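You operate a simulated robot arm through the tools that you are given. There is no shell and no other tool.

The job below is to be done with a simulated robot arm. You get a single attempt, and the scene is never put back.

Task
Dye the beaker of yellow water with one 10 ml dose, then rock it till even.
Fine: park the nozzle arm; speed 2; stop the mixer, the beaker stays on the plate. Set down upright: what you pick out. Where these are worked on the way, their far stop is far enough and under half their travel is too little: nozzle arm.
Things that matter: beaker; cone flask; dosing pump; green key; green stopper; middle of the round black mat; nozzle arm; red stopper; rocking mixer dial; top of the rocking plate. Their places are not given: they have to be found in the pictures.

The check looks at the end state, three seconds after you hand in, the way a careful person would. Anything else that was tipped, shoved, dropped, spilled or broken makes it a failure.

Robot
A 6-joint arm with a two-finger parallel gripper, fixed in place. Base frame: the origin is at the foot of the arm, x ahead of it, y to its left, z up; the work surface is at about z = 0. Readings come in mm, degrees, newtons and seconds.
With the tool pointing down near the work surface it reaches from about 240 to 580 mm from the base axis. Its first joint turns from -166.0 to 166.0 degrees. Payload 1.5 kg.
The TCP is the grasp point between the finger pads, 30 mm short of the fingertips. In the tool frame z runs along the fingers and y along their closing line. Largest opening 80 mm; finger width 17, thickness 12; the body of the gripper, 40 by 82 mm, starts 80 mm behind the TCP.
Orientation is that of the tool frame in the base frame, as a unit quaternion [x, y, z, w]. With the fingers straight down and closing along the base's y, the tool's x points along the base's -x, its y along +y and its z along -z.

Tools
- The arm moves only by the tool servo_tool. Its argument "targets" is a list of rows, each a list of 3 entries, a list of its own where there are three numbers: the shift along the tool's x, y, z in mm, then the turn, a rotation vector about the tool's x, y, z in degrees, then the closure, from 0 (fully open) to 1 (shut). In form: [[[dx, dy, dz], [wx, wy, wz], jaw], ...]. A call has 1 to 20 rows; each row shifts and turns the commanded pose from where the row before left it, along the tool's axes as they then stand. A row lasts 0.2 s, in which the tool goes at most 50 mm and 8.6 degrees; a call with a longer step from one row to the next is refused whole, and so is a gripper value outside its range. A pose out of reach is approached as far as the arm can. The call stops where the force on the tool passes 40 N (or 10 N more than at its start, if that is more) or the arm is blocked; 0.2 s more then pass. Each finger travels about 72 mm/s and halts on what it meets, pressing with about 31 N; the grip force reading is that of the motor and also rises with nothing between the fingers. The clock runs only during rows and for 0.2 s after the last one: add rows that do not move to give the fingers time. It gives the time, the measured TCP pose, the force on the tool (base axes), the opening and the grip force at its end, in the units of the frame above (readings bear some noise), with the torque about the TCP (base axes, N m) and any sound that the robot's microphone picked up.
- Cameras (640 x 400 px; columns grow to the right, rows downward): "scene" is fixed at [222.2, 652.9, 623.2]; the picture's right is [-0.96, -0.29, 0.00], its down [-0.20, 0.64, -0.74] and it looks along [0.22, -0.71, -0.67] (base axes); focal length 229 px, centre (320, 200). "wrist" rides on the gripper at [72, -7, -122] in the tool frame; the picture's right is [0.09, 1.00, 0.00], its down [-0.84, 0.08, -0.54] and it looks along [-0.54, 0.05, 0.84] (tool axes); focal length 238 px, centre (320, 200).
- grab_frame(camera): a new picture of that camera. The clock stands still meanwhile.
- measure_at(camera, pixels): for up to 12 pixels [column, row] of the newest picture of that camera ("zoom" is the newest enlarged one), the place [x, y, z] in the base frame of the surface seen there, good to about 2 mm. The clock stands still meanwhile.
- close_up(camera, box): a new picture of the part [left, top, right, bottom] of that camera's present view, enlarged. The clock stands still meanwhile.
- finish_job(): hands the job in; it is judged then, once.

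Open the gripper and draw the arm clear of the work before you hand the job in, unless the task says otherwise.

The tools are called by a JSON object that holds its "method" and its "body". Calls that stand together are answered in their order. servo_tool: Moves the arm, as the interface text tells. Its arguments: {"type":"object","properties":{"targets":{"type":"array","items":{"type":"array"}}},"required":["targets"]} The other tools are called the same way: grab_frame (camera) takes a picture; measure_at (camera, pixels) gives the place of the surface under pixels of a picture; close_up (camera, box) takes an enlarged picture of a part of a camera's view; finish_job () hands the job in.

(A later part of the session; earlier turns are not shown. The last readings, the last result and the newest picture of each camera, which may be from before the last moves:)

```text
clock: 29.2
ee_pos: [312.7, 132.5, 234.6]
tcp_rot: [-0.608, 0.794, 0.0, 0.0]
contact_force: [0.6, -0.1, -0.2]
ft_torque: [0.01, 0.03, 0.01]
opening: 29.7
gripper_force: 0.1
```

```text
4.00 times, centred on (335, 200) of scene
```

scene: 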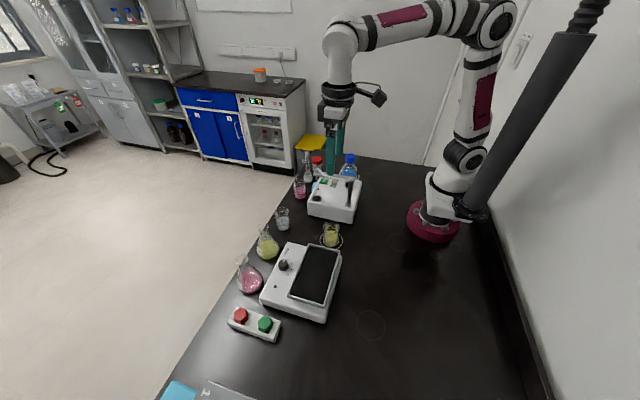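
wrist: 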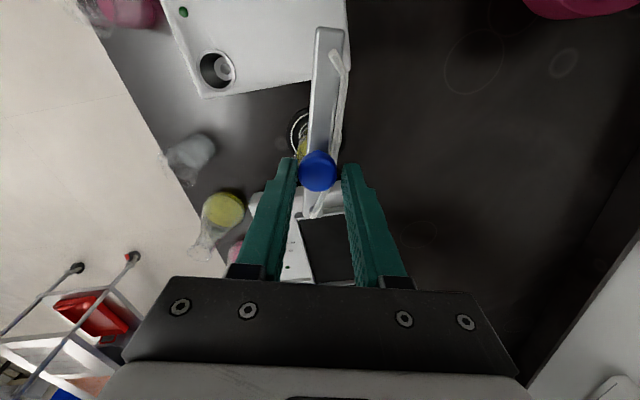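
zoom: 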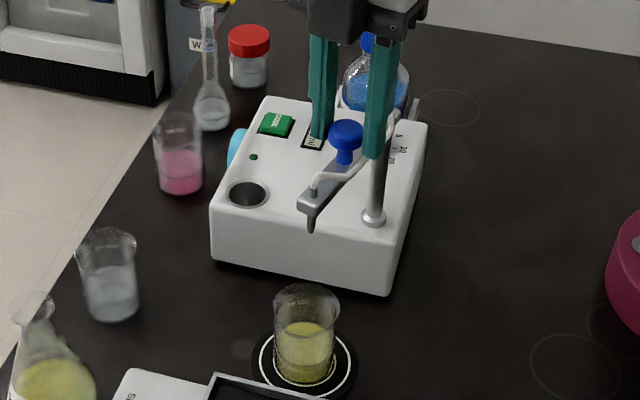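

The nozzle tip is now at (311,225) in the enlargement. I measure it, the beam end and the knob.

{"method": "measure_at", "body": {"camera": "zoom", "pixels": [[311, 222], [311, 214], [305, 205], [345, 145], [302, 330], [312, 228]]}}

```text
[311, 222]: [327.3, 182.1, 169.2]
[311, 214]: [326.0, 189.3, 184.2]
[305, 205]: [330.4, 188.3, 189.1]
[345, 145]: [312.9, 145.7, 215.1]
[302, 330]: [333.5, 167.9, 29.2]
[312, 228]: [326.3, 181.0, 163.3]
```

The nozzle is at about (327,179), right over the beaker centre (327.5,178). I push a little further to see whether the far stop is reached.

{"method": "servo_tool", "body": {"targets": [[[0.05, 2.4, 0], [0, 0, -2], 0.63], [[0, 0, 0], [0, 0, 0], 0.63]]}}

```text
clock: 29.8
ee_pos: [309.1, 132.5, 234.1]
tcp_rot: [-0.622, 0.783, 0.002, 0.001]
contact_force: [3.3, -2.3, 0.7]
ft_torque: [-0.02, -0.12, 0.02]
opening: 32.7
gripper_force: 1.9
```

Reaction force of ~4 N with the finger yielding to 32.7 mm shows the far stop. I check the nozzle position over the beaker.

{"method": "close_up", "body": {"camera": "scene", "box": [290, 150, 380, 250]}}

{"method": "grab_frame", "body": {"camera": "wrist"}}

```text
4.00 times, centred on (335, 200) of scene
```

zoom: 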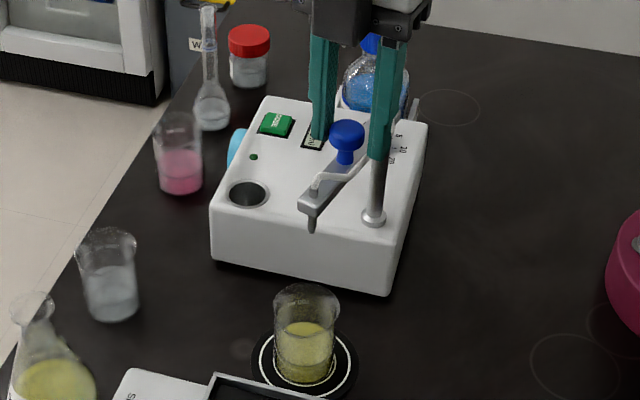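

```text
taken
```

wrist: 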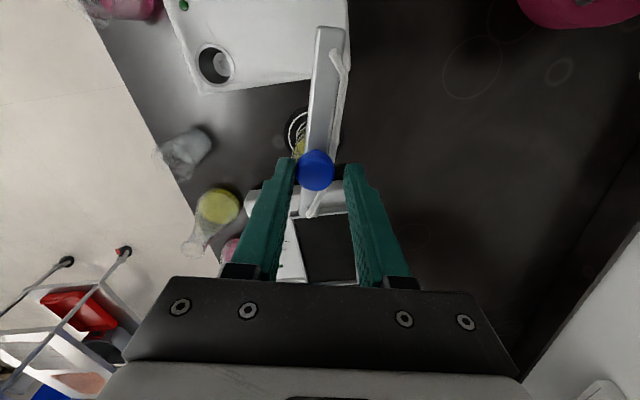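

The arm rests at its stop with the nozzle over the beaker. I ease off, open the fingers and lift away from the knob.

{"method": "servo_tool", "body": {"targets": [[[0, -2, 0], [0, 0, 0], 0.6], [[0, 0, 0], [0, 0, 0], 0.4], [[0, 0, 0], [0, 0, 0], 0.4], [[0, 0, -15], [0, 0, 0], 0.4], [[0, 0, -25], [0, 0, 0], 0.4], [[0, 0, -30], [0, 0, 0], 0.4], [[0, 0, 0], [0, 0, 0], 0.4]]}}

{"method": "grab_frame", "body": {"camera": "wrist"}}

{"method": "close_up", "body": {"camera": "scene", "box": [290, 150, 380, 250]}}

```text
clock: 31.4
ee_pos: [311.1, 132.6, 304.8]
tcp_rot: [-0.623, 0.782, 0.0, 0.0]
contact_force: [0.2, 0.6, -0.5]
ft_torque: [0.01, 0.02, -0.03]
opening: 48.0
gripper_force: 0.0
```

```text
taken
```

wrist: 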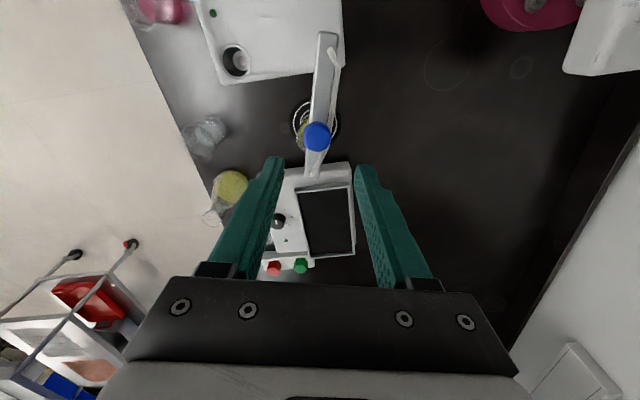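

```text
4.00 times, centred on (335, 200) of scene
```

zoom: 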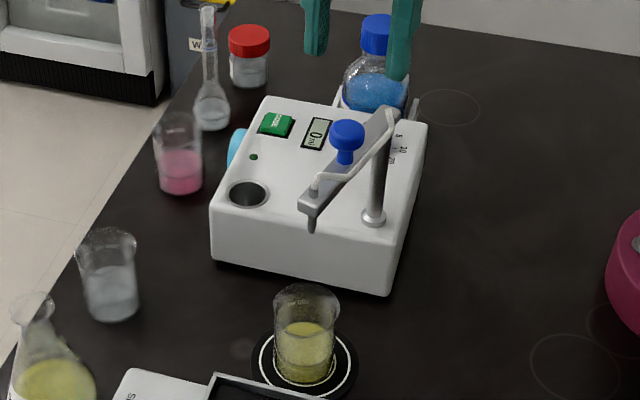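

The arm stays put with the nozzle over the beaker. I turn the tool back, close the fingers, and move high above the green key at about (412,-38).

{"method": "servo_tool", "body": {"targets": [[[0, 0, 0], [0, 0, 8.55], 0.6], [[0, 0, 0], [0, 0, 8.55], 0.8], [[0, 0, 0], [0, 0, 8.55], 1], [[0, 0, 0], [0, 0, 8.55], 1], [[0, 0, 0], [0, 0, 8.55], 1], [[0, 0, 0], [0, 0, 8.55], 1], [[0, 0, 0], [0, 0, 8.55], 1], [[0, 0, 0], [0, 0, 8.55], 1], [[0, 0, 0], [0, 0, 8.6], 1], [[-20, -34, 0], [0, 0, 0], 1], [[-20, -34, 0], [0, 0, 0], 1], [[-20, -34, 0], [0, 0, 0], 1], [[-20, -34, 0], [0, 0, 0], 1], [[-21, -35, 0], [0, 0, 0], 1], [[0, 0, 30], [0, 0, 0], 1], [[0, 0, 30], [0, 0, 0], 1], [[0, 0, 0], [0, 0, 0], 1]]}}

{"method": "grab_frame", "body": {"camera": "wrist"}}

{"method": "close_up", "body": {"camera": "scene", "box": [280, 120, 400, 220]}}

```text
clock: 35.0
ee_pos: [411.3, -40.1, 243.5]
tcp_rot: [-0.001, 1.0, 0.001, 0.0]
contact_force: [0.1, 0.0, 0.1]
ft_torque: [-0.02, 0.0, -0.04]
opening: 0.1
gripper_force: 21.4
```

```text
taken
```

wrist: 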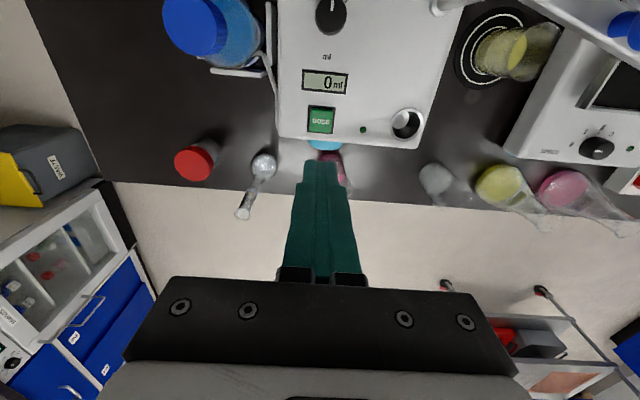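

```text
4.00 times, centred on (340, 170) of scene
```

zoom: 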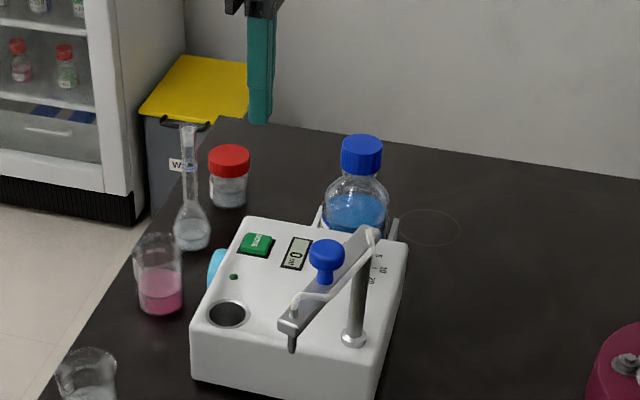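

The key at (321,120) in the wrist view is just where the tool axis points. I enlarge and measure the key to confirm.

{"method": "close_up", "body": {"camera": "wrist", "box": [290, 60, 354, 140]}}

```text
5.00 times, centred on (322, 100) of wrist
```

zoom: 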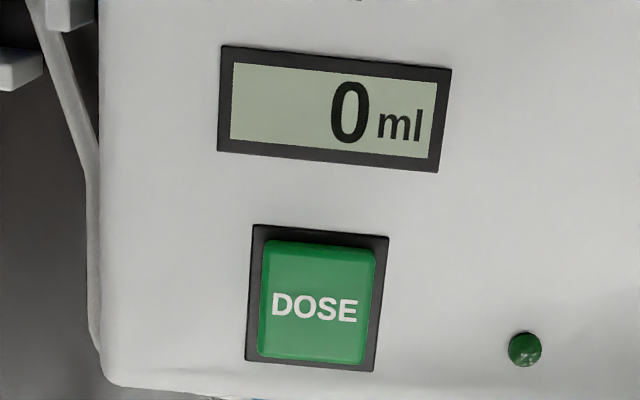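

The display reads 0 ml; the key's face spans (262–375, 245–362). I measure its corners and middle.

{"method": "measure_at", "body": {"camera": "zoom", "pixels": [[316, 305], [268, 250], [370, 256], [263, 350], [362, 355], [330, 110], [250, 365], [385, 240]]}}

```text
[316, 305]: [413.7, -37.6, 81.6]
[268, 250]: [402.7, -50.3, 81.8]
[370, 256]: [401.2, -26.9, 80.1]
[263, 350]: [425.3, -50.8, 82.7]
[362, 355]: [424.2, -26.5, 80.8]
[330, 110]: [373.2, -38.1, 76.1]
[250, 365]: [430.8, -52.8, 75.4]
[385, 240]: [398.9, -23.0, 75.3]
```

Key centre is about (413.3,-38.3) with top at z≈81.5. Before lowering, I check the blue bottle's cap height and place so the camera bracket clears it.

{"method": "close_up", "body": {"camera": "scene", "box": [300, 130, 380, 180]}}

```text
8.00 times, centred on (340, 155) of scene
```

zoom: 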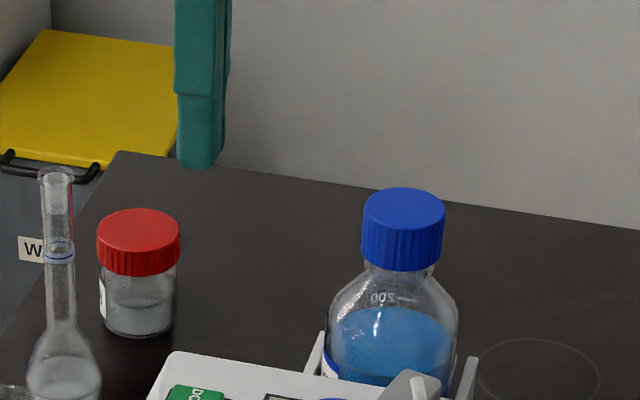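

{"method": "measure_at", "body": {"camera": "zoom", "pixels": [[400, 205], [370, 240], [435, 245], [400, 255], [140, 225], [58, 175], [60, 300], [65, 380]]}}

```text
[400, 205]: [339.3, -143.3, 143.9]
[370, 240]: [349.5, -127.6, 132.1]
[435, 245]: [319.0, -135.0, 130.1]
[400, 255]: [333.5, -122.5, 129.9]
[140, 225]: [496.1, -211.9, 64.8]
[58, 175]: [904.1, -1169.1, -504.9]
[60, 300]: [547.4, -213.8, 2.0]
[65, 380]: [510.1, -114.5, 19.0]
```

The bottle cap tops out at z≈144 near (339,-143), well clear. I lower the closed fingertips to just above the key.

{"method": "servo_tool", "body": {"targets": [[[-2, 1.7, 30], [0, 0, 0], 1], [[0, 0, 40], [0, 0, 0], 1], [[0, 0, 35], [0, 0, 0], 1], [[0, 0, 20], [0, 0, 0], 1], [[0, 0, 0], [0, 0, 0], 1], [[0, 0, 0], [0, 0, 0], 1]]}}

{"method": "close_up", "body": {"camera": "scene", "box": [300, 150, 370, 220]}}

```text
clock: 36.4
ee_pos: [412.9, -39.1, 118.3]
tcp_rot: [0.001, 1.0, 0.001, 0.0]
contact_force: [0.0, 0.3, 0.0]
ft_torque: [-0.02, -0.02, 0.02]
opening: 0.2
gripper_force: 21.2
```

```text
5.71 times, centred on (335, 185) of scene
```

zoom: 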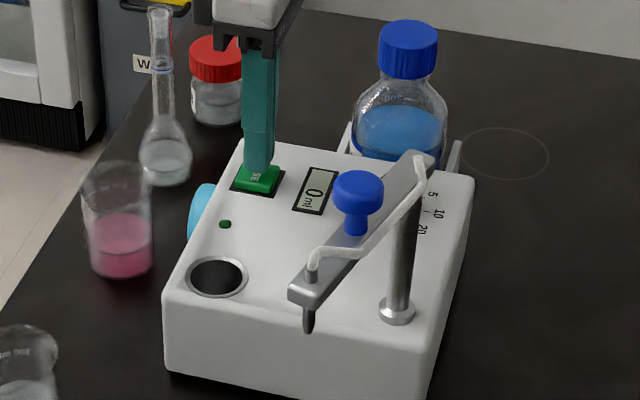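

Fingertips are ~7 mm above the key. I press down in small steps and watch force and sound.

{"method": "servo_tool", "body": {"targets": [[[0, 0, 4], [0, 0, 0], 1], [[0, 0, 2], [0, 0, 0], 1], [[0, 0, 1], [0, 0, 0], 1], [[0, 0, 1], [0, 0, 0], 1]]}}

```text
clock: 37.4
ee_pos: [413.4, -37.7, 111.1]
tcp_rot: [0.0, 1.0, 0.001, 0.0]
contact_force: [1.1, -0.5, 0.8]
ft_torque: [0.02, 0.02, -0.01]
opening: 0.0
gripper_force: 21.3
```

The tips just reach the key (small force). I press further in 1 mm steps.

{"method": "servo_tool", "body": {"targets": [[[0, 0, 1], [0, 0, 0], 1], [[0, 0, 1], [0, 0, 0], 1]]}}

```text
clock: 38.0
ee_pos: [414.0, -36.9, 109.7]
tcp_rot: [0.001, 1.0, 0.001, 0.0]
contact_force: [-0.3, -2.1, 2.0]
ft_torque: [-0.02, 0.03, 0.03]
opening: 0.3
gripper_force: 21.2
heard: click
```

A click was heard, so the key was pressed once. I lift off straight up and look at the display and the nozzle.

{"method": "servo_tool", "body": {"targets": [[[0, 0, -10], [0, 0, 0], 1], [[0, 0, -25], [0, 0, 0], 1], [[0, 0, -35], [0, 0, 0], 1], [[0, 0, 0], [0, 0, 0], 1]]}}

{"method": "grab_frame", "body": {"camera": "wrist"}}

{"method": "close_up", "body": {"camera": "scene", "box": [290, 150, 380, 250]}}

```text
clock: 39.0
ee_pos: [412.9, -37.2, 179.6]
tcp_rot: [0.0, 1.0, 0.002, 0.0]
contact_force: [0.1, 0.5, -0.5]
ft_torque: [-0.01, 0.0, -0.01]
opening: 0.1
gripper_force: 21.3
```

```text
taken
```

wrist: 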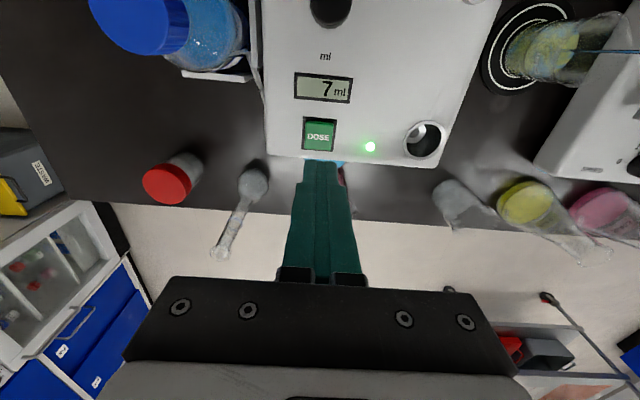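

```text
4.00 times, centred on (335, 200) of scene
```

zoom: 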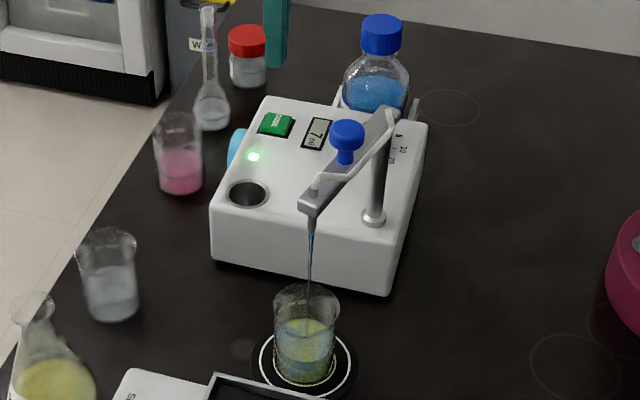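

The pump runs: display at 7 ml and blue stream falling into the beaker. I wait, raising the arm a bit more.

{"method": "servo_tool", "body": {"targets": [[[0, 0, -40], [0, 0, 0], 1], [[0, 0, -40], [0, 0, 0], 1], [[0, 0, -40], [0, 0, 0], 1], [[0, 0, 0], [0, 0, 0], 0.8], [[0, 0, 0], [0, 0, 0], 0.6], [[0, 0, 0], [0, 0, 0], 0.3], [[0, 0, 0], [0, 0, 0], 0], [[0, 0, 0], [0, 0, 0], 0], [[0, 0, 0], [0, 0, 0], 0], [[0, 0, 0], [0, 0, 0], 0]]}}

{"method": "grab_frame", "body": {"camera": "wrist"}}

{"method": "close_up", "body": {"camera": "scene", "box": [290, 150, 380, 250]}}

```text
clock: 41.2
ee_pos: [415.6, -36.4, 299.5]
tcp_rot: [-0.001, 1.0, 0.0, 0.0]
contact_force: [0.2, -0.3, -0.3]
ft_torque: [0.01, -0.02, -0.01]
opening: 80.2
gripper_force: 0.0
```

```text
taken
```

wrist: 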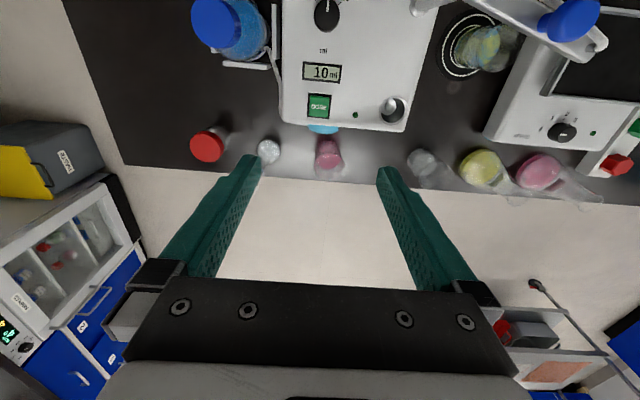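

```text
4.00 times, centred on (335, 200) of scene
```

zoom: 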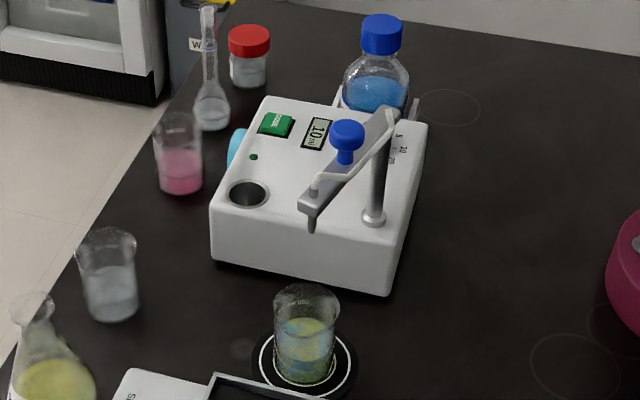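

Display reads 10 ml, lamp off and the stream stopped. I go back over the knob (now near (312,133)) and turn the tool to match the arm.

{"method": "servo_tool", "body": {"targets": [[[25, 40, 0], [0, 0, 0], 0], [[25, 40, 0], [0, 0, 0], 0], [[25, 40, 0], [0, 0, 0], 0], [[25, 40, 0], [0, 0, 0], 0], [[4, 9, 0], [0, 0, 0], 0], [[0, 0, 0], [0, 0, -8.3], 0], [[0, 0, 0], [0, 0, -8.3], 0], [[0, 0, 0], [0, 0, -8.3], 0], [[0, 0, 0], [0, 0, -8.3], 0], [[0, 0, 0], [0, 0, -8.3], 0], [[0, 0, 0], [0, 0, -8.3], 0], [[0, 0, 0], [0, 0, -8.3], 0], [[0, 0, 0], [0, 0, -8.3], 0], [[0, 0, 0], [0, 0, -8.3], 0], [[0, 0, 0], [0, 0, 0], 0]]}}

{"method": "grab_frame", "body": {"camera": "wrist"}}

```text
clock: 44.4
ee_pos: [309.0, 133.2, 299.3]
tcp_rot: [-0.608, 0.794, 0.0, 0.0]
contact_force: [0.6, -0.1, -0.6]
ft_torque: [0.02, -0.01, -0.01]
opening: 79.9
gripper_force: 0.1
```

```text
taken
```

wrist: 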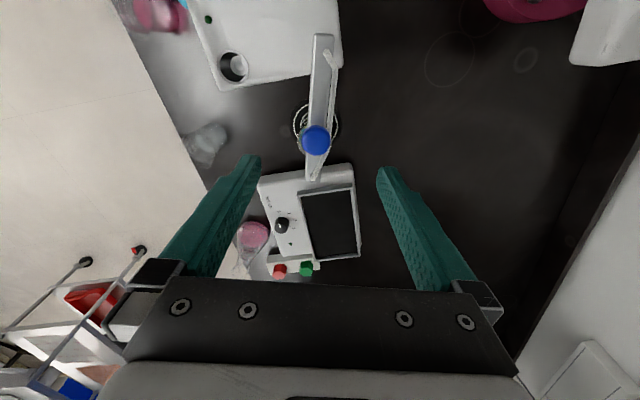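

The knob is at (316,140), ~3 mm off to one side. I correct, descend to straddle it and narrow the fingers.

{"method": "servo_tool", "body": {"targets": [[[0, -3.2, 15], [0, 0, 0], 0], [[0, 0, 25], [0, 0, 0], 0], [[0, 0, 18], [0, 0, 0], 0], [[0, 0, 8], [0, 0, 0], 0], [[0, 0, 0], [0, 0, 0], 0.2], [[0, 0, 0], [0, 0, 0], 0.4], [[0, 0, 0], [0, 0, 0], 0.55], [[0, 0, 0], [0, 0, 0], 0.63], [[0, 0, 0], [0, 0, 0], 0.63]]}}

{"method": "grab_frame", "body": {"camera": "wrist"}}

{"method": "close_up", "body": {"camera": "scene", "box": [290, 150, 380, 250]}}

```text
clock: 46.4
ee_pos: [311.8, 132.4, 233.1]
tcp_rot: [-0.607, 0.795, 0.001, 0.001]
contact_force: [0.5, 0.2, 1.4]
ft_torque: [-0.02, 0.0, 0.04]
opening: 29.3
gripper_force: 0.0
```

```text
taken
```

wrist: 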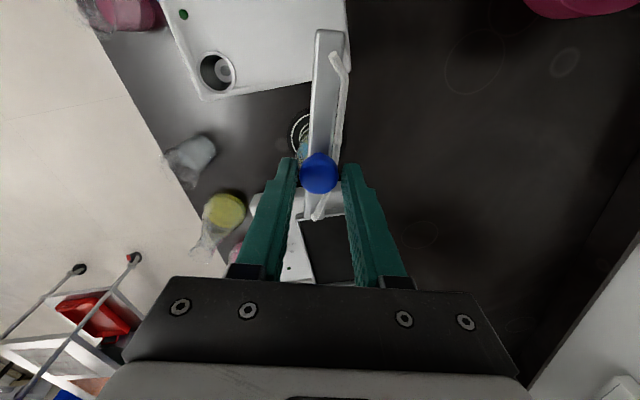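

```text
4.00 times, centred on (335, 200) of scene
```

zoom: 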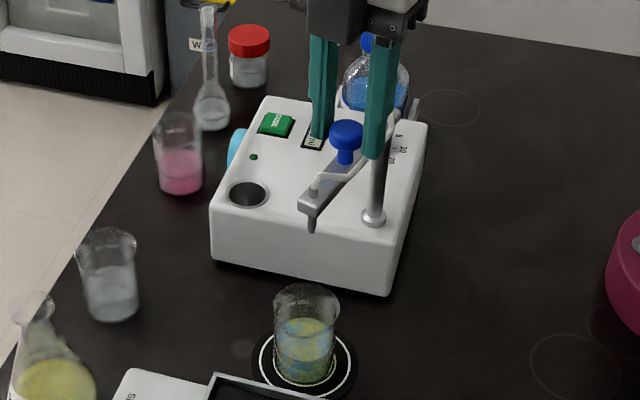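

The knob is caged at (318,173). I swing the arm back toward the parked position in 6° steps.

{"method": "servo_tool", "body": {"targets": [[[0.38, -7.27, 0], [0, 0, 6], 0.63], [[0.38, -7.27, 0], [0, 0, 6], 0.63], [[0.38, -7.27, 0], [0, 0, 6], 0.63], [[0.38, -7.27, 0], [0, 0, 6], 0.63], [[0.38, -7.27, 0], [0, 0, 6], 0.63], [[0.38, -7.27, 0], [0, 0, 6], 0.63], [[0.38, -7.27, 0], [0, 0, 6], 0.63], [[0.38, -7.27, 0], [0, 0, 6], 0.63], [[0.38, -7.27, 0], [0, 0, 6], 0.63], [[0.38, -7.27, 0], [0, 0, 6], 0.63], [[0.38, -7.27, 0], [0, 0, 6], 0.63], [[0, 0, 0], [0, 0, 0], 0.63]]}}

{"method": "grab_frame", "body": {"camera": "wrist"}}

{"method": "close_up", "body": {"camera": "scene", "box": [300, 140, 370, 200]}}

```text
clock: 49.0
ee_pos: [363.6, 73.8, 232.7]
tcp_rot: [-0.076, 0.997, 0.0, 0.0]
contact_force: [-0.2, 0.1, -0.4]
ft_torque: [0.01, -0.01, -0.01]
opening: 29.7
gripper_force: 0.1
```

```text
taken
```

wrist: 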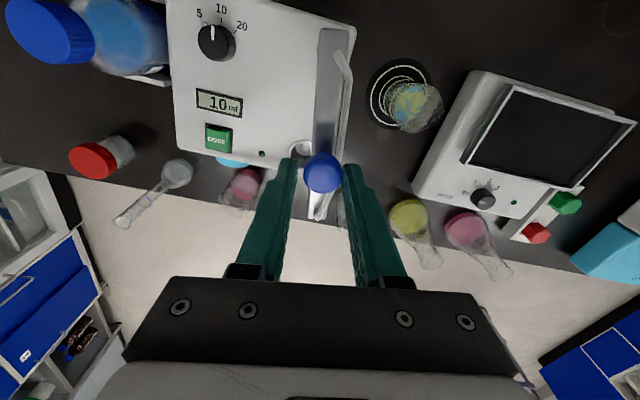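

```text
6.67 times, centred on (335, 170) of scene
```

zoom: 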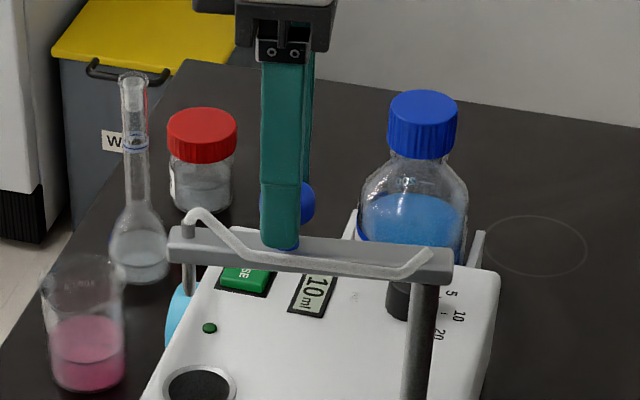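

Arm is near 10°. I continue in 3° steps then 1.5° steps toward the park stop.

{"method": "servo_tool", "body": {"targets": [[[0.1, -3.64, 0], [0, 0, 3], 0.63], [[0.1, -3.64, 0], [0, 0, 3], 0.63], [[0.05, -2.4, 0], [0, 0, 2.5], 0.63], [[0, 0, 0], [0, 0, 0], 0.63]]}}

```text
clock: 50.0
ee_pos: [364.6, 64.3, 233.0]
tcp_rot: [-0.001, 1.0, 0.001, 0.001]
contact_force: [1.0, 0.2, 0.7]
ft_torque: [-0.03, 0.0, 0.0]
opening: 29.5
gripper_force: 0.0
```

No stop felt yet with the tool at y=64.3. I push another 1.5 mm at a time.

{"method": "servo_tool", "body": {"targets": [[[0, -1.5, 0], [0, 0, 0], 0.63], [[0, -1, 0], [0, 0, 0], 0.63], [[0, 0, 0], [0, 0, 0], 0.63]]}}

{"method": "close_up", "body": {"camera": "scene", "box": [290, 150, 370, 230]}}

```text
clock: 50.8
ee_pos: [363.0, 62.2, 232.8]
tcp_rot: [-0.002, 1.0, 0.001, -0.001]
contact_force: [-0.1, 1.6, -0.5]
ft_torque: [0.04, -0.03, 0.02]
opening: 31.2
gripper_force: 0.7
```

```text
5.00 times, centred on (330, 190) of scene
```

zoom: 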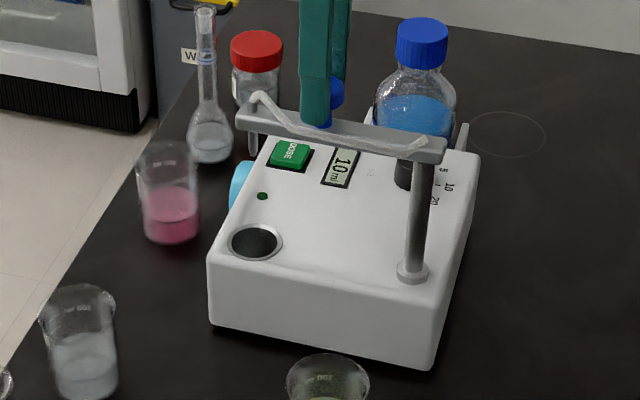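

The finger yields (31.2 mm) and the arm looks as it did at the start (end at (245,118)), so it is at the park stop. I push one more mm to be sure, then ease off, open, and lift.

{"method": "servo_tool", "body": {"targets": [[[0, -1, 0], [0, 0, 0], 0.63], [[0, 0, 0], [0, 0, 0], 0.63], [[0, 2.5, 0], [0, 0, 0], 0.6], [[0, 1, 0], [0, 0, 0], 0.4], [[0, 0, 0], [0, 0, 0], 0.4], [[0, 0, -15], [0, 0, 0], 0.4], [[0, 0, -30], [0, 0, 0], 0.2], [[0, 0, -40], [0, 0, 0], 0], [[0, 0, -25], [0, 0, 0], 0], [[0, 0, 0], [0, 0, 0], 0]]}}

{"method": "close_up", "body": {"camera": "scene", "box": [290, 150, 370, 230]}}

{"method": "grab_frame", "body": {"camera": "wrist"}}

```text
clock: 53.0
ee_pos: [364.1, 64.6, 342.6]
tcp_rot: [-0.002, 1.0, 0.001, 0.001]
contact_force: [-0.3, 0.0, 0.1]
ft_torque: [0.01, -0.04, 0.01]
opening: 79.8
gripper_force: 0.0
```

```text
5.00 times, centred on (330, 190) of scene
```

zoom: 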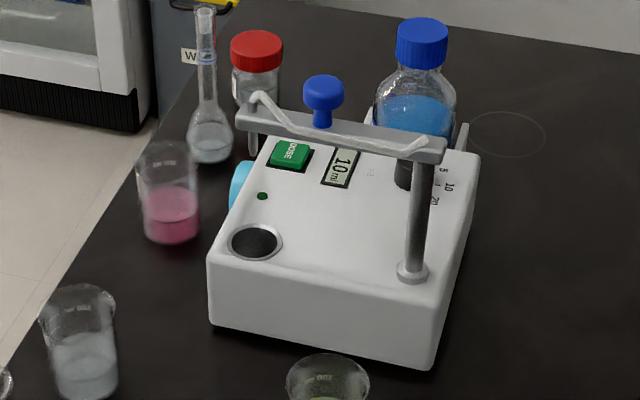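

```text
taken
```

wrist: 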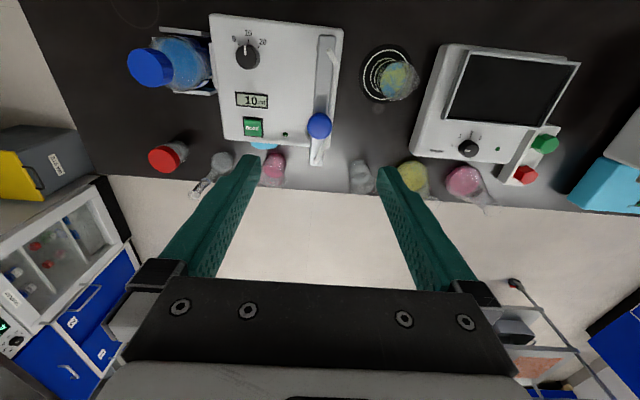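

The nozzle arm is parked over the cup. Now I return above the beaker on the mat (402,78 in the wrist view), turning the fingers to close along x.

{"method": "servo_tool", "body": {"targets": [[[9.4, 28.4, 0], [0, 0, 0], 0], [[9.4, 28.4, 0], [0, 0, 0], 0], [[9.4, 28.4, 0], [0, 0, 0], 0], [[9.3, 28.4, 0], [0, 0, 0], 0], [[0, 0, 0], [0, 0, 8.18], 0], [[0, 0, 0], [0, 0, 8.18], 0], [[0, 0, 0], [0, 0, 8.18], 0], [[0, 0, 0], [0, 0, 8.18], 0], [[0, 0, 0], [0, 0, 8.18], 0], [[0, 0, 0], [0, 0, 8.18], 0], [[0, 0, 0], [0, 0, 8.18], 0], [[0, 0, 0], [0, 0, 8.18], 0], [[0, 0, 0], [0, 0, 8.18], 0], [[0, 0, 0], [0, 0, 8.18], 0], [[0, 0, 0], [0, 0, 8.2], 0], [[0, 0, 0], [0, 0, 0], 0]]}}

{"method": "grab_frame", "body": {"camera": "wrist"}}

```text
clock: 56.4
ee_pos: [327.1, 178.8, 343.2]
tcp_rot: [0.707, 0.708, 0.001, 0.0]
contact_force: [1.1, 1.2, -0.1]
ft_torque: [-0.01, -0.02, -0.01]
opening: 80.0
gripper_force: 0.1
```

```text
taken
```

wrist: 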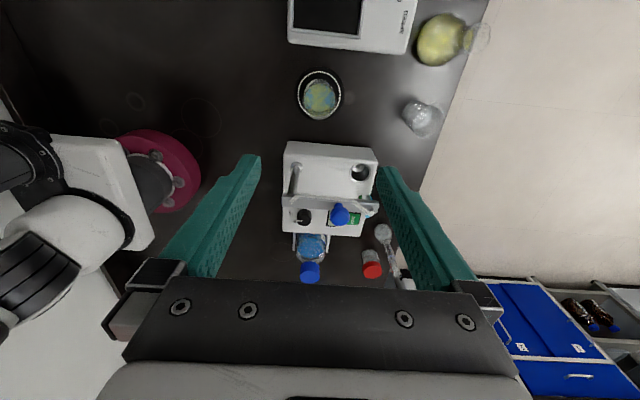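

The beaker (319,97) lies on the tool axis. I descend to just above the rim.

{"method": "servo_tool", "body": {"targets": [[[0, 0, 40], [0, 0, 0], 0], [[0, 0, 45], [0, 0, 0], 0], [[0, 0, 45], [0, 0, 0], 0], [[0, 0, 45], [0, 0, 0], 0], [[0, 0, 35], [0, 0, 0], 0], [[0, 0, 10], [0, 0, 0], 0], [[0, 0, 0], [0, 0, 0], 0]]}}

{"method": "grab_frame", "body": {"camera": "wrist"}}

```text
clock: 58.0
ee_pos: [326.2, 179.2, 123.5]
tcp_rot: [0.706, 0.708, 0.001, -0.001]
contact_force: [-1.6, 0.2, 0.1]
ft_torque: [-0.03, 0.03, 0.03]
opening: 80.1
gripper_force: 0.1
```

```text
taken
```

wrist: 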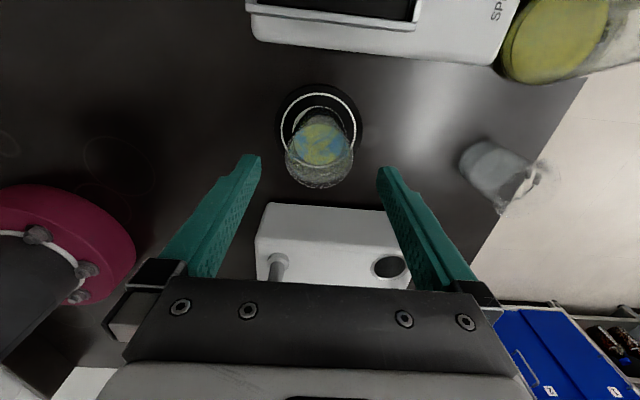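

The beaker rim (320,160) is centred between the fingers; blue and yellow are still unmixed. I lower and grip it.

{"method": "servo_tool", "body": {"targets": [[[0, 0, 25], [0, 0, 0], 0], [[0, 0, 30], [0, 0, 0], 0], [[0, 0, 18], [0, 0, 0], 0], [[0, 0, 0], [0, 0, 0], 0.2], [[0, 0, 0], [0, 0, 0], 0.35], [[0, 0, 0], [0, 0, 0], 0.6], [[0, 0, 0], [0, 0, 0], 0.6], [[0, 0, 0], [0, 0, 0], 0.6]]}}

{"method": "grab_frame", "body": {"camera": "wrist"}}

```text
clock: 59.8
ee_pos: [326.8, 178.1, 52.8]
tcp_rot: [0.706, 0.708, 0.0, -0.001]
contact_force: [0.0, -0.1, -0.3]
ft_torque: [0.0, 0.01, -0.03]
opening: 48.9
gripper_force: 31.0
```

```text
taken
```

wrist: 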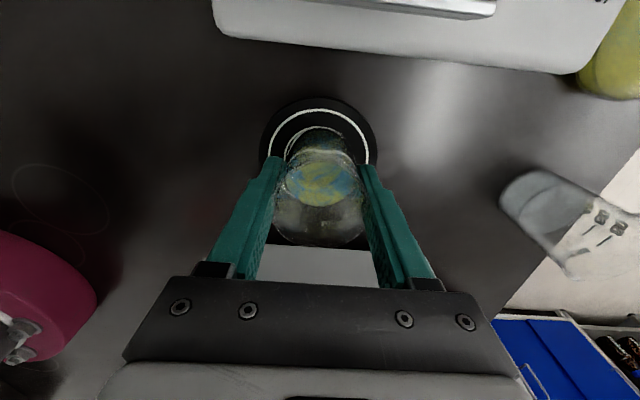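

Gripped at 48.9 mm. I lift the beaker gently to clear the mixer's rim and carry it +y toward the rocking plate.

{"method": "servo_tool", "body": {"targets": [[[0, 0, -6], [0, 0, 0], 0.6], [[0, 0, -15], [0, 0, 0], 0.6], [[0, 0, -22], [0, 0, 0], 0.6], [[0, 0, -25], [0, 0, 0], 0.6], [[0, 0, -25], [0, 0, 0], 0.6], [[0, 0, -20], [0, 0, 0], 0.6], [[0, 0, -10], [0, 0, 0], 0.6], [[6, 0, 0], [0, 0, 0], 0.6], [[14, 0, 0], [0, 0, 0], 0.6], [[20, 0, 0], [0, 0, 0], 0.6], [[24, -0.5, 0], [0, 0, 0], 0.6], [[24, -0.5, 0], [0, 0, 0], 0.6], [[24, -0.5, 0], [0, 0, 0], 0.6], [[22, 0, 0], [0, 0, 0], 0.6], [[16, 0, 0], [0, 0, 0], 0.6], [[10, 0, 0], [0, 0, 0], 0.6], [[5, 0, 0], [0, 0, 0], 0.6], [[0, 0, 0], [0, 0, 0], 0.6]]}}

{"method": "grab_frame", "body": {"camera": "wrist"}}

{"method": "grab_frame", "body": {"camera": "scene"}}

```text
clock: 63.6
ee_pos: [324.8, 342.2, 173.3]
tcp_rot: [0.706, 0.708, 0.001, -0.001]
contact_force: [-0.3, 0.7, -0.6]
ft_torque: [0.02, -0.01, 0.01]
opening: 48.4
gripper_force: 31.3
```

```text
taken
```

wrist: 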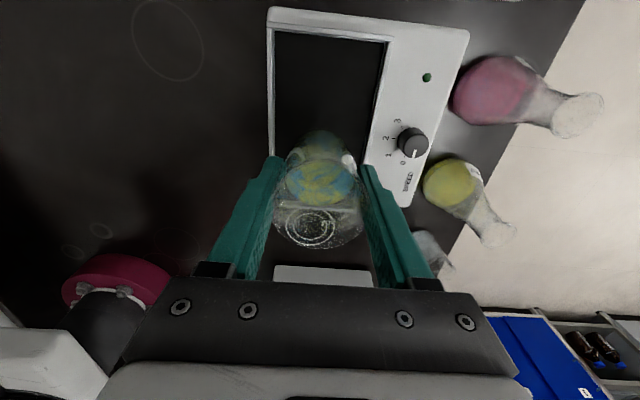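

```text
taken
```

scene: 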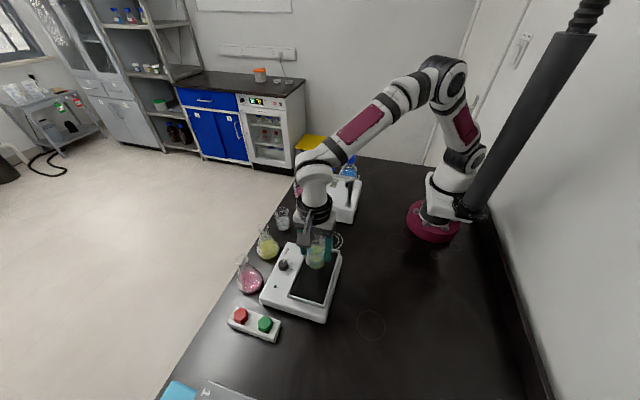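

The plate is below, with its edges at (272,100), (385,60) and (330,32). I measure the plate surface and rims once more from here.

{"method": "measure_at", "body": {"camera": "wrist", "pixels": [[330, 80], [290, 60], [370, 60], [290, 120], [360, 110], [273, 100], [387, 50], [330, 31], [274, 33], [388, 43], [412, 140], [412, 152]]}}

{"method": "close_up", "body": {"camera": "wrist", "box": [250, 0, 480, 210]}}

```text
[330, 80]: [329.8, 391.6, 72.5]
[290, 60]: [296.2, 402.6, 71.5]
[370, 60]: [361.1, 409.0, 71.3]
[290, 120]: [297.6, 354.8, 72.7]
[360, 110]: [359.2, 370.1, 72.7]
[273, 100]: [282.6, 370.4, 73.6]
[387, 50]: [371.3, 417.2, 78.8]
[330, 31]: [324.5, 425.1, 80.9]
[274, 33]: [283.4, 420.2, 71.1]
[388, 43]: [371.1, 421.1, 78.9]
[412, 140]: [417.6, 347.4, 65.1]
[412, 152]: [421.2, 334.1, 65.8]
```

```text
1.90 times, centred on (365, 105) of wrist
```

zoom: 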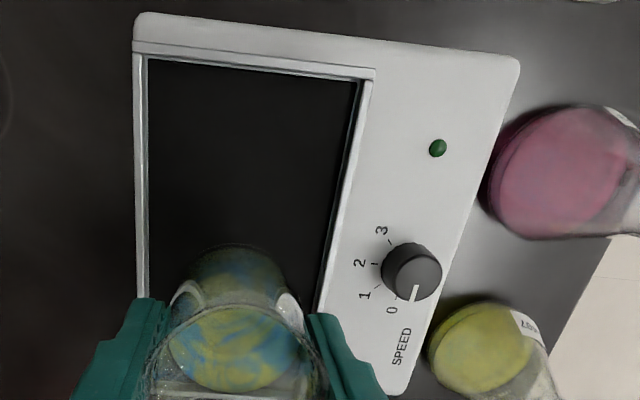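

The plate surface is level at z≈72.3 with centre about (326,343.5). I lower the beaker to just above it.

{"method": "servo_tool", "body": {"targets": [[[1.5, 0.8, 6], [0, 0, 0], 0.6], [[0, 0, 14], [0, 0, 0], 0.6], [[0, 0, 14], [0, 0, 0], 0.6], [[0, 0, 8], [0, 0, 0], 0.6], [[0, 0, 4], [0, 0, 0], 0.6], [[0, 0, 0], [0, 0, 0], 0.6], [[0, 0, 0], [0, 0, 0], 0.6]]}}

{"method": "close_up", "body": {"camera": "scene", "box": [260, 210, 360, 330]}}

```text
clock: 65.2
ee_pos: [325.3, 343.8, 127.5]
tcp_rot: [0.706, 0.708, 0.001, -0.001]
contact_force: [0.0, 0.9, -0.3]
ft_torque: [-0.02, 0.0, 0.01]
opening: 48.7
gripper_force: 31.0
```

```text
3.33 times, centred on (310, 270) of scene
```

zoom: 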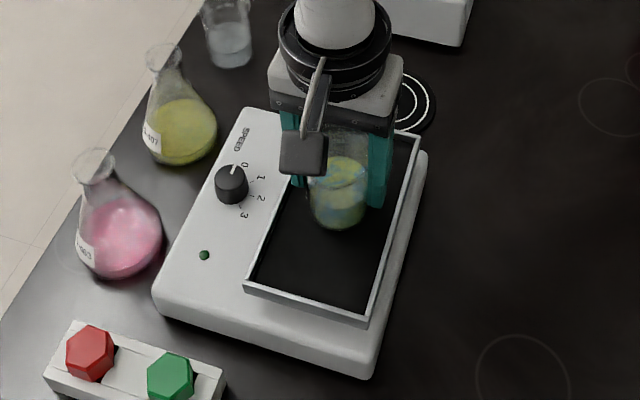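

The beaker hovers a few mm over the plate's middle. I lower in small steps until it touches.

{"method": "servo_tool", "body": {"targets": [[[0, 0, 1.5], [0, 0, 0], 0.6], [[0, 0, 1], [0, 0, 0], 0.6], [[0, 0, 1], [0, 0, 0], 0.6], [[0, 0, 0], [0, 0, 0], 0.6]]}}

```text
clock: 66.2
ee_pos: [324.1, 344.6, 123.3]
tcp_rot: [0.706, 0.709, 0.001, 0.0]
contact_force: [-0.1, -0.2, -0.8]
ft_torque: [-0.01, 0.03, 0.04]
opening: 48.7
gripper_force: 30.7
```

No contact yet at z=123.3; I continue with 0.7 mm steps.

{"method": "servo_tool", "body": {"targets": [[[0, 0, 0.7], [0, 0, 0], 0.6], [[0, 0, 0.7], [0, 0, 0], 0.6], [[0, 0, 0], [0, 0, 0], 0.6]]}}

```text
clock: 67.0
ee_pos: [324.5, 346.0, 123.0]
tcp_rot: [0.706, 0.708, 0.001, -0.001]
contact_force: [-1.1, 0.5, -0.5]
ft_torque: [-0.01, -0.01, 0.04]
opening: 48.9
gripper_force: 30.9
```

Still no contact. I go on in small steps.

{"method": "servo_tool", "body": {"targets": [[[0, 0, 0.7], [0, 0, 0], 0.6], [[0, 0, 0.5], [0, 0, 0], 0.6], [[0, 0, 0], [0, 0, 0], 0.6]]}}

```text
clock: 67.8
ee_pos: [325.3, 346.0, 121.1]
tcp_rot: [0.706, 0.708, 0.001, -0.001]
contact_force: [-3.9, -3.0, 12.2]
ft_torque: [-0.23, 0.29, -0.01]
opening: 48.6
gripper_force: 30.7
```

Contact at 12 N: the beaker stands on the plate. I relieve the pressure slightly, then open the fingers.

{"method": "servo_tool", "body": {"targets": [[[0, 0, -0.4], [0, 0, 0], 0.6], [[0, 0, 0], [0, 0, 0], 0.35], [[0, 0, 0], [0, 0, 0], 0.2], [[0, 0, 0], [0, 0, 0], 0], [[0, 0, 0], [0, 0, 0], 0]]}}

{"method": "grab_frame", "body": {"camera": "wrist"}}

{"method": "close_up", "body": {"camera": "scene", "box": [260, 210, 360, 330]}}

```text
clock: 69.0
ee_pos: [325.3, 344.4, 121.9]
tcp_rot: [0.707, 0.707, 0.0, -0.001]
contact_force: [0.2, -0.1, 0.9]
ft_torque: [0.02, 0.02, -0.02]
opening: 79.8
gripper_force: 0.1
```

```text
taken
```

wrist: 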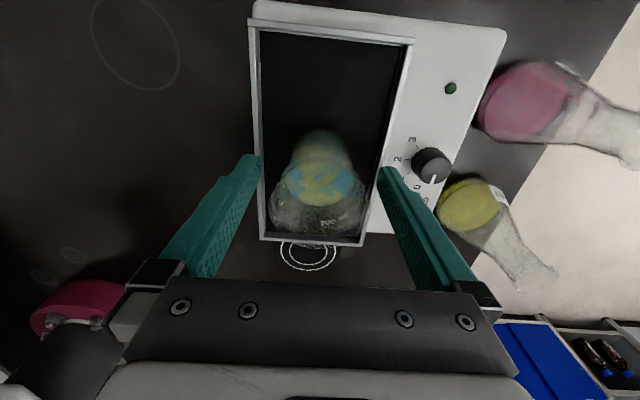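

```text
3.33 times, centred on (310, 270) of scene
```

zoom: 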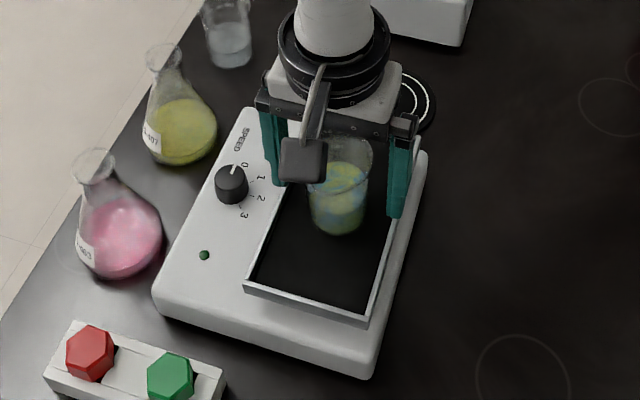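

The beaker stands upright on the plate. I raise the open fingers straight up.

{"method": "servo_tool", "body": {"targets": [[[0, 0, -10], [0, 0, 0], 0], [[0, 0, -25], [0, 0, 0], 0], [[0, 0, -40], [0, 0, 0], 0], [[0, 0, -45], [0, 0, 0], 0], [[0, 0, -45], [0, 0, 0], 0], [[0, 0, -20], [0, 0, 0], 0], [[0, 0, 0], [0, 0, 0], 0]]}}

{"method": "grab_frame", "body": {"camera": "wrist"}}

{"method": "close_up", "body": {"camera": "scene", "box": [260, 210, 360, 330]}}

```text
clock: 70.6
ee_pos: [324.7, 345.8, 305.6]
tcp_rot: [0.706, 0.708, 0.001, 0.0]
contact_force: [1.0, -0.8, -0.4]
ft_torque: [0.01, 0.0, 0.02]
opening: 80.0
gripper_force: 0.1
```

```text
taken
```

wrist: 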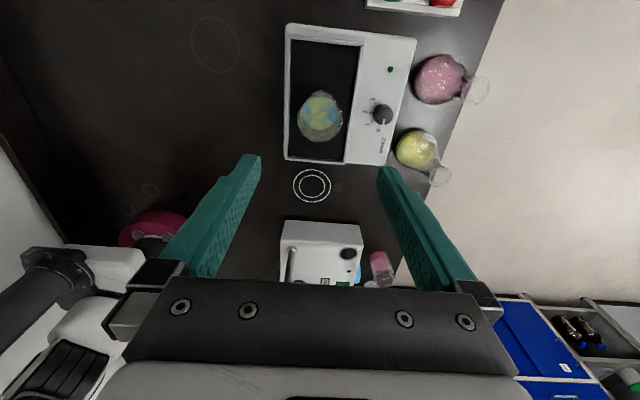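

```text
3.33 times, centred on (310, 270) of scene
```

zoom: 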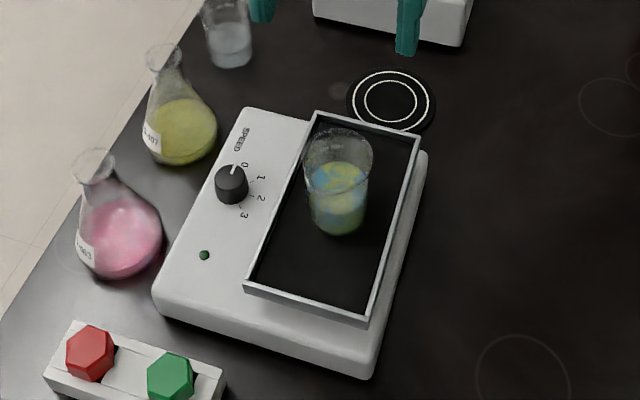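

Now the dial: at (383,114) in the wrist view. I enlarge it to measure centre, marks and pointer.

{"method": "close_up", "body": {"camera": "wrist", "box": [350, 90, 414, 140]}}

```text
8.00 times, centred on (382, 115) of wrist
```

zoom: 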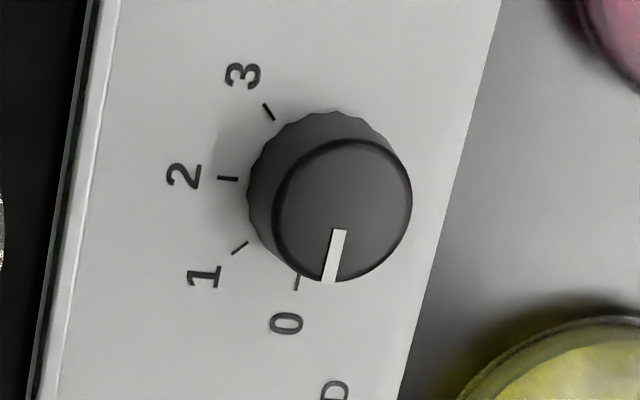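

The dial's top face spans columns 272–412 and rows 140–283; ticks are at (297,283) 0, (240,248) 1, (227,178) 2, (268,112) 3. I measure all of these.

{"method": "measure_at", "body": {"camera": "zoom", "pixels": [[342, 212], [278, 215], [405, 215], [345, 147], [335, 278], [340, 232], [328, 280], [297, 286], [240, 248], [227, 178], [268, 112], [200, 120]]}}

```text
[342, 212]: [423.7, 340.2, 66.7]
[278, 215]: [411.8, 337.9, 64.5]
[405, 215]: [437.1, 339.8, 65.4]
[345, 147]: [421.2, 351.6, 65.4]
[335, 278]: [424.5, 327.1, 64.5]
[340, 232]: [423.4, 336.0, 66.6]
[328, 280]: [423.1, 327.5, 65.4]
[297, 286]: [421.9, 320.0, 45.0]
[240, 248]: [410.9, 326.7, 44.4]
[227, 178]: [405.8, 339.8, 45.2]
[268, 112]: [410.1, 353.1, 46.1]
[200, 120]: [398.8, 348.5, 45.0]
```

Dial centre is about (423.7,339.7), top z≈66; ticks show 0 at −y and 2 at −x, so 0→2 is 90° clockwise from above. I move over the dial and turn the tool back so the fingers close along y.

{"method": "servo_tool", "body": {"targets": [[[-2, 33, 0], [0, 0, 0], 0], [[-2, 33, 0], [0, 0, 0], 0], [[-2, 33, 0], [0, 0, 0], 0], [[0, 0, 0], [0, 0, -8.18], 0.1], [[0, 0, 0], [0, 0, -8.18], 0.2], [[0, 0, 0], [0, 0, -8.18], 0.375], [[0, 0, 0], [0, 0, -8.18], 0.375], [[0, 0, 0], [0, 0, -8.18], 0.375], [[0, 0, 0], [0, 0, -8.18], 0.375], [[0, 0, 0], [0, 0, -8.18], 0.375], [[0, 0, 0], [0, 0, -8.18], 0.375], [[0, 0, 0], [0, 0, -8.18], 0.375], [[0, 0, 0], [0, 0, -8.18], 0.375], [[0, 0, 0], [0, 0, -8.2], 0.375], [[0, 0, 35], [0, 0, 0], 0.375], [[0, 0, 35], [0, 0, 0], 0.375], [[0, 0, 35], [0, 0, 0], 0.375], [[0, 0, 0], [0, 0, 0], 0.375]]}}

{"method": "grab_frame", "body": {"camera": "wrist"}}

{"method": "grab_frame", "body": {"camera": "scene"}}

```text
clock: 74.4
ee_pos: [407.9, 341.1, 199.4]
tcp_rot: [-0.001, 1.0, 0.002, 0.0]
contact_force: [-0.2, -0.3, 0.5]
ft_torque: [0.01, -0.01, 0.0]
opening: 49.8
gripper_force: 0.0
out of reach, approached as far as the arm can: row 3
```

```text
taken
```

wrist: 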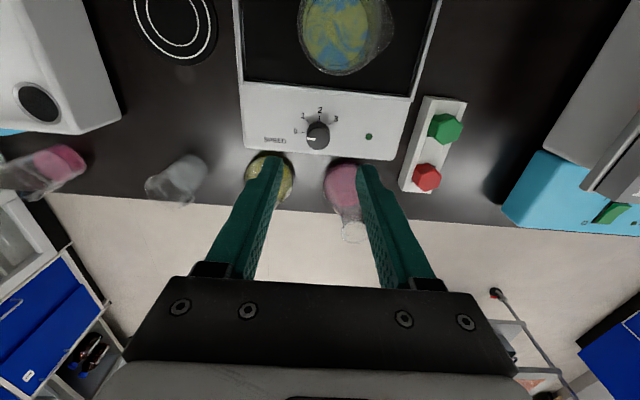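

```text
taken
```

scene: 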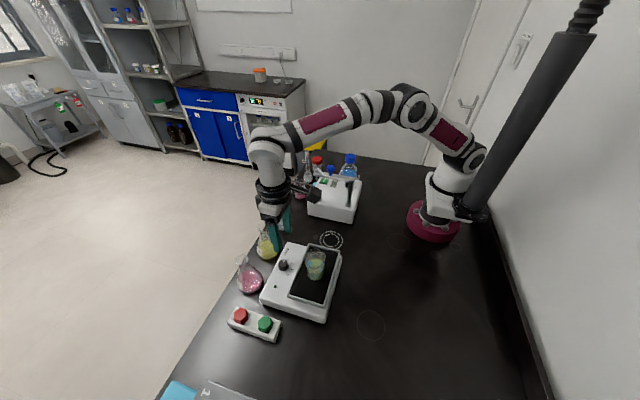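

The reach limit held the tool at x≈408 at that height; now at z≈199 I shift 16 mm in +x over the dial (318,135).

{"method": "servo_tool", "body": {"targets": [[[-8, -0.7, 20], [0, 0, 0], 0.375], [[-7.8, -0.7, 20], [0, 0, 0], 0.375], [[0, 0, 20], [0, 0, 0], 0.375], [[0, 0, 0], [0, 0, 0], 0.375]]}}

{"method": "grab_frame", "body": {"camera": "wrist"}}

{"method": "close_up", "body": {"camera": "scene", "box": [230, 190, 350, 310]}}

```text
clock: 75.4
ee_pos: [424.8, 339.7, 139.0]
tcp_rot: [-0.002, 1.0, 0.001, 0.0]
contact_force: [-0.3, 0.2, 0.5]
ft_torque: [-0.01, 0.01, 0.02]
opening: 50.1
gripper_force: 0.1
```

```text
taken
```

wrist: 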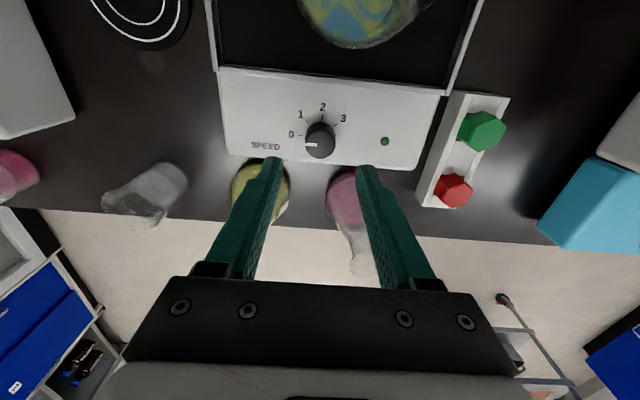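

```text
3.33 times, centred on (290, 250) of scene
```

zoom: 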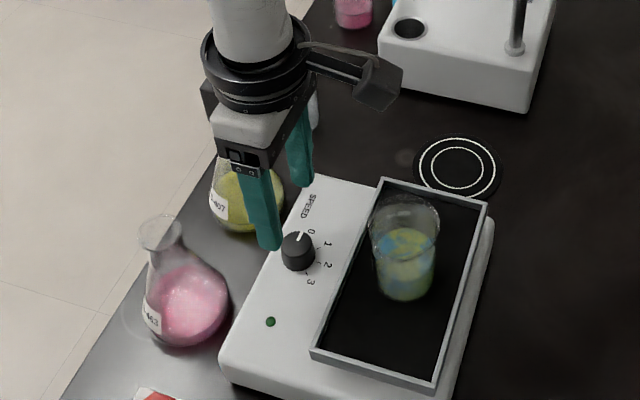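

The dial top appears at about (320,138). I enlarge it to re-measure its centre before closing.

{"method": "close_up", "body": {"camera": "wrist", "box": [288, 105, 352, 165]}}

```text
6.67 times, centred on (320, 135) of wrist
```

zoom: 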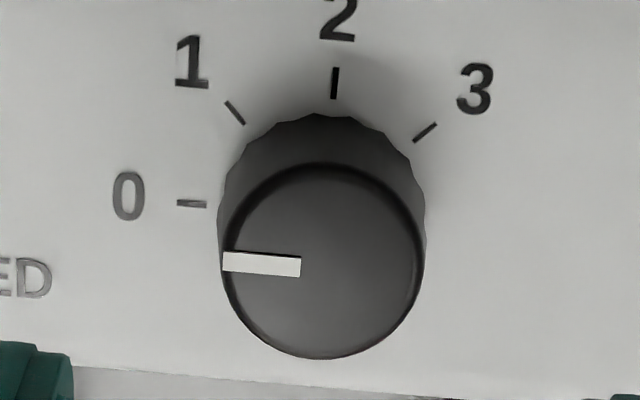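

The dial's top spans (222–424, 163–358) here, pointing at 0. I measure its edges and the ticks.

{"method": "measure_at", "body": {"camera": "zoom", "pixels": [[323, 262], [230, 275], [416, 262], [325, 170], [322, 350], [192, 203], [235, 112], [335, 83], [425, 132], [264, 264], [130, 290]]}}

```text
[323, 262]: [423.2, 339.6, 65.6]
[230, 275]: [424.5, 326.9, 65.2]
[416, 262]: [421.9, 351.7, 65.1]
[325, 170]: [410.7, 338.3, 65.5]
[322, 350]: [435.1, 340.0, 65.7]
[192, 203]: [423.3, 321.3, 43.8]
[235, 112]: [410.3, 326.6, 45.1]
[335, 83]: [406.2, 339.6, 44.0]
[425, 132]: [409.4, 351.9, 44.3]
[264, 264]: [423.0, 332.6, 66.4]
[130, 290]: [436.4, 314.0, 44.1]
```

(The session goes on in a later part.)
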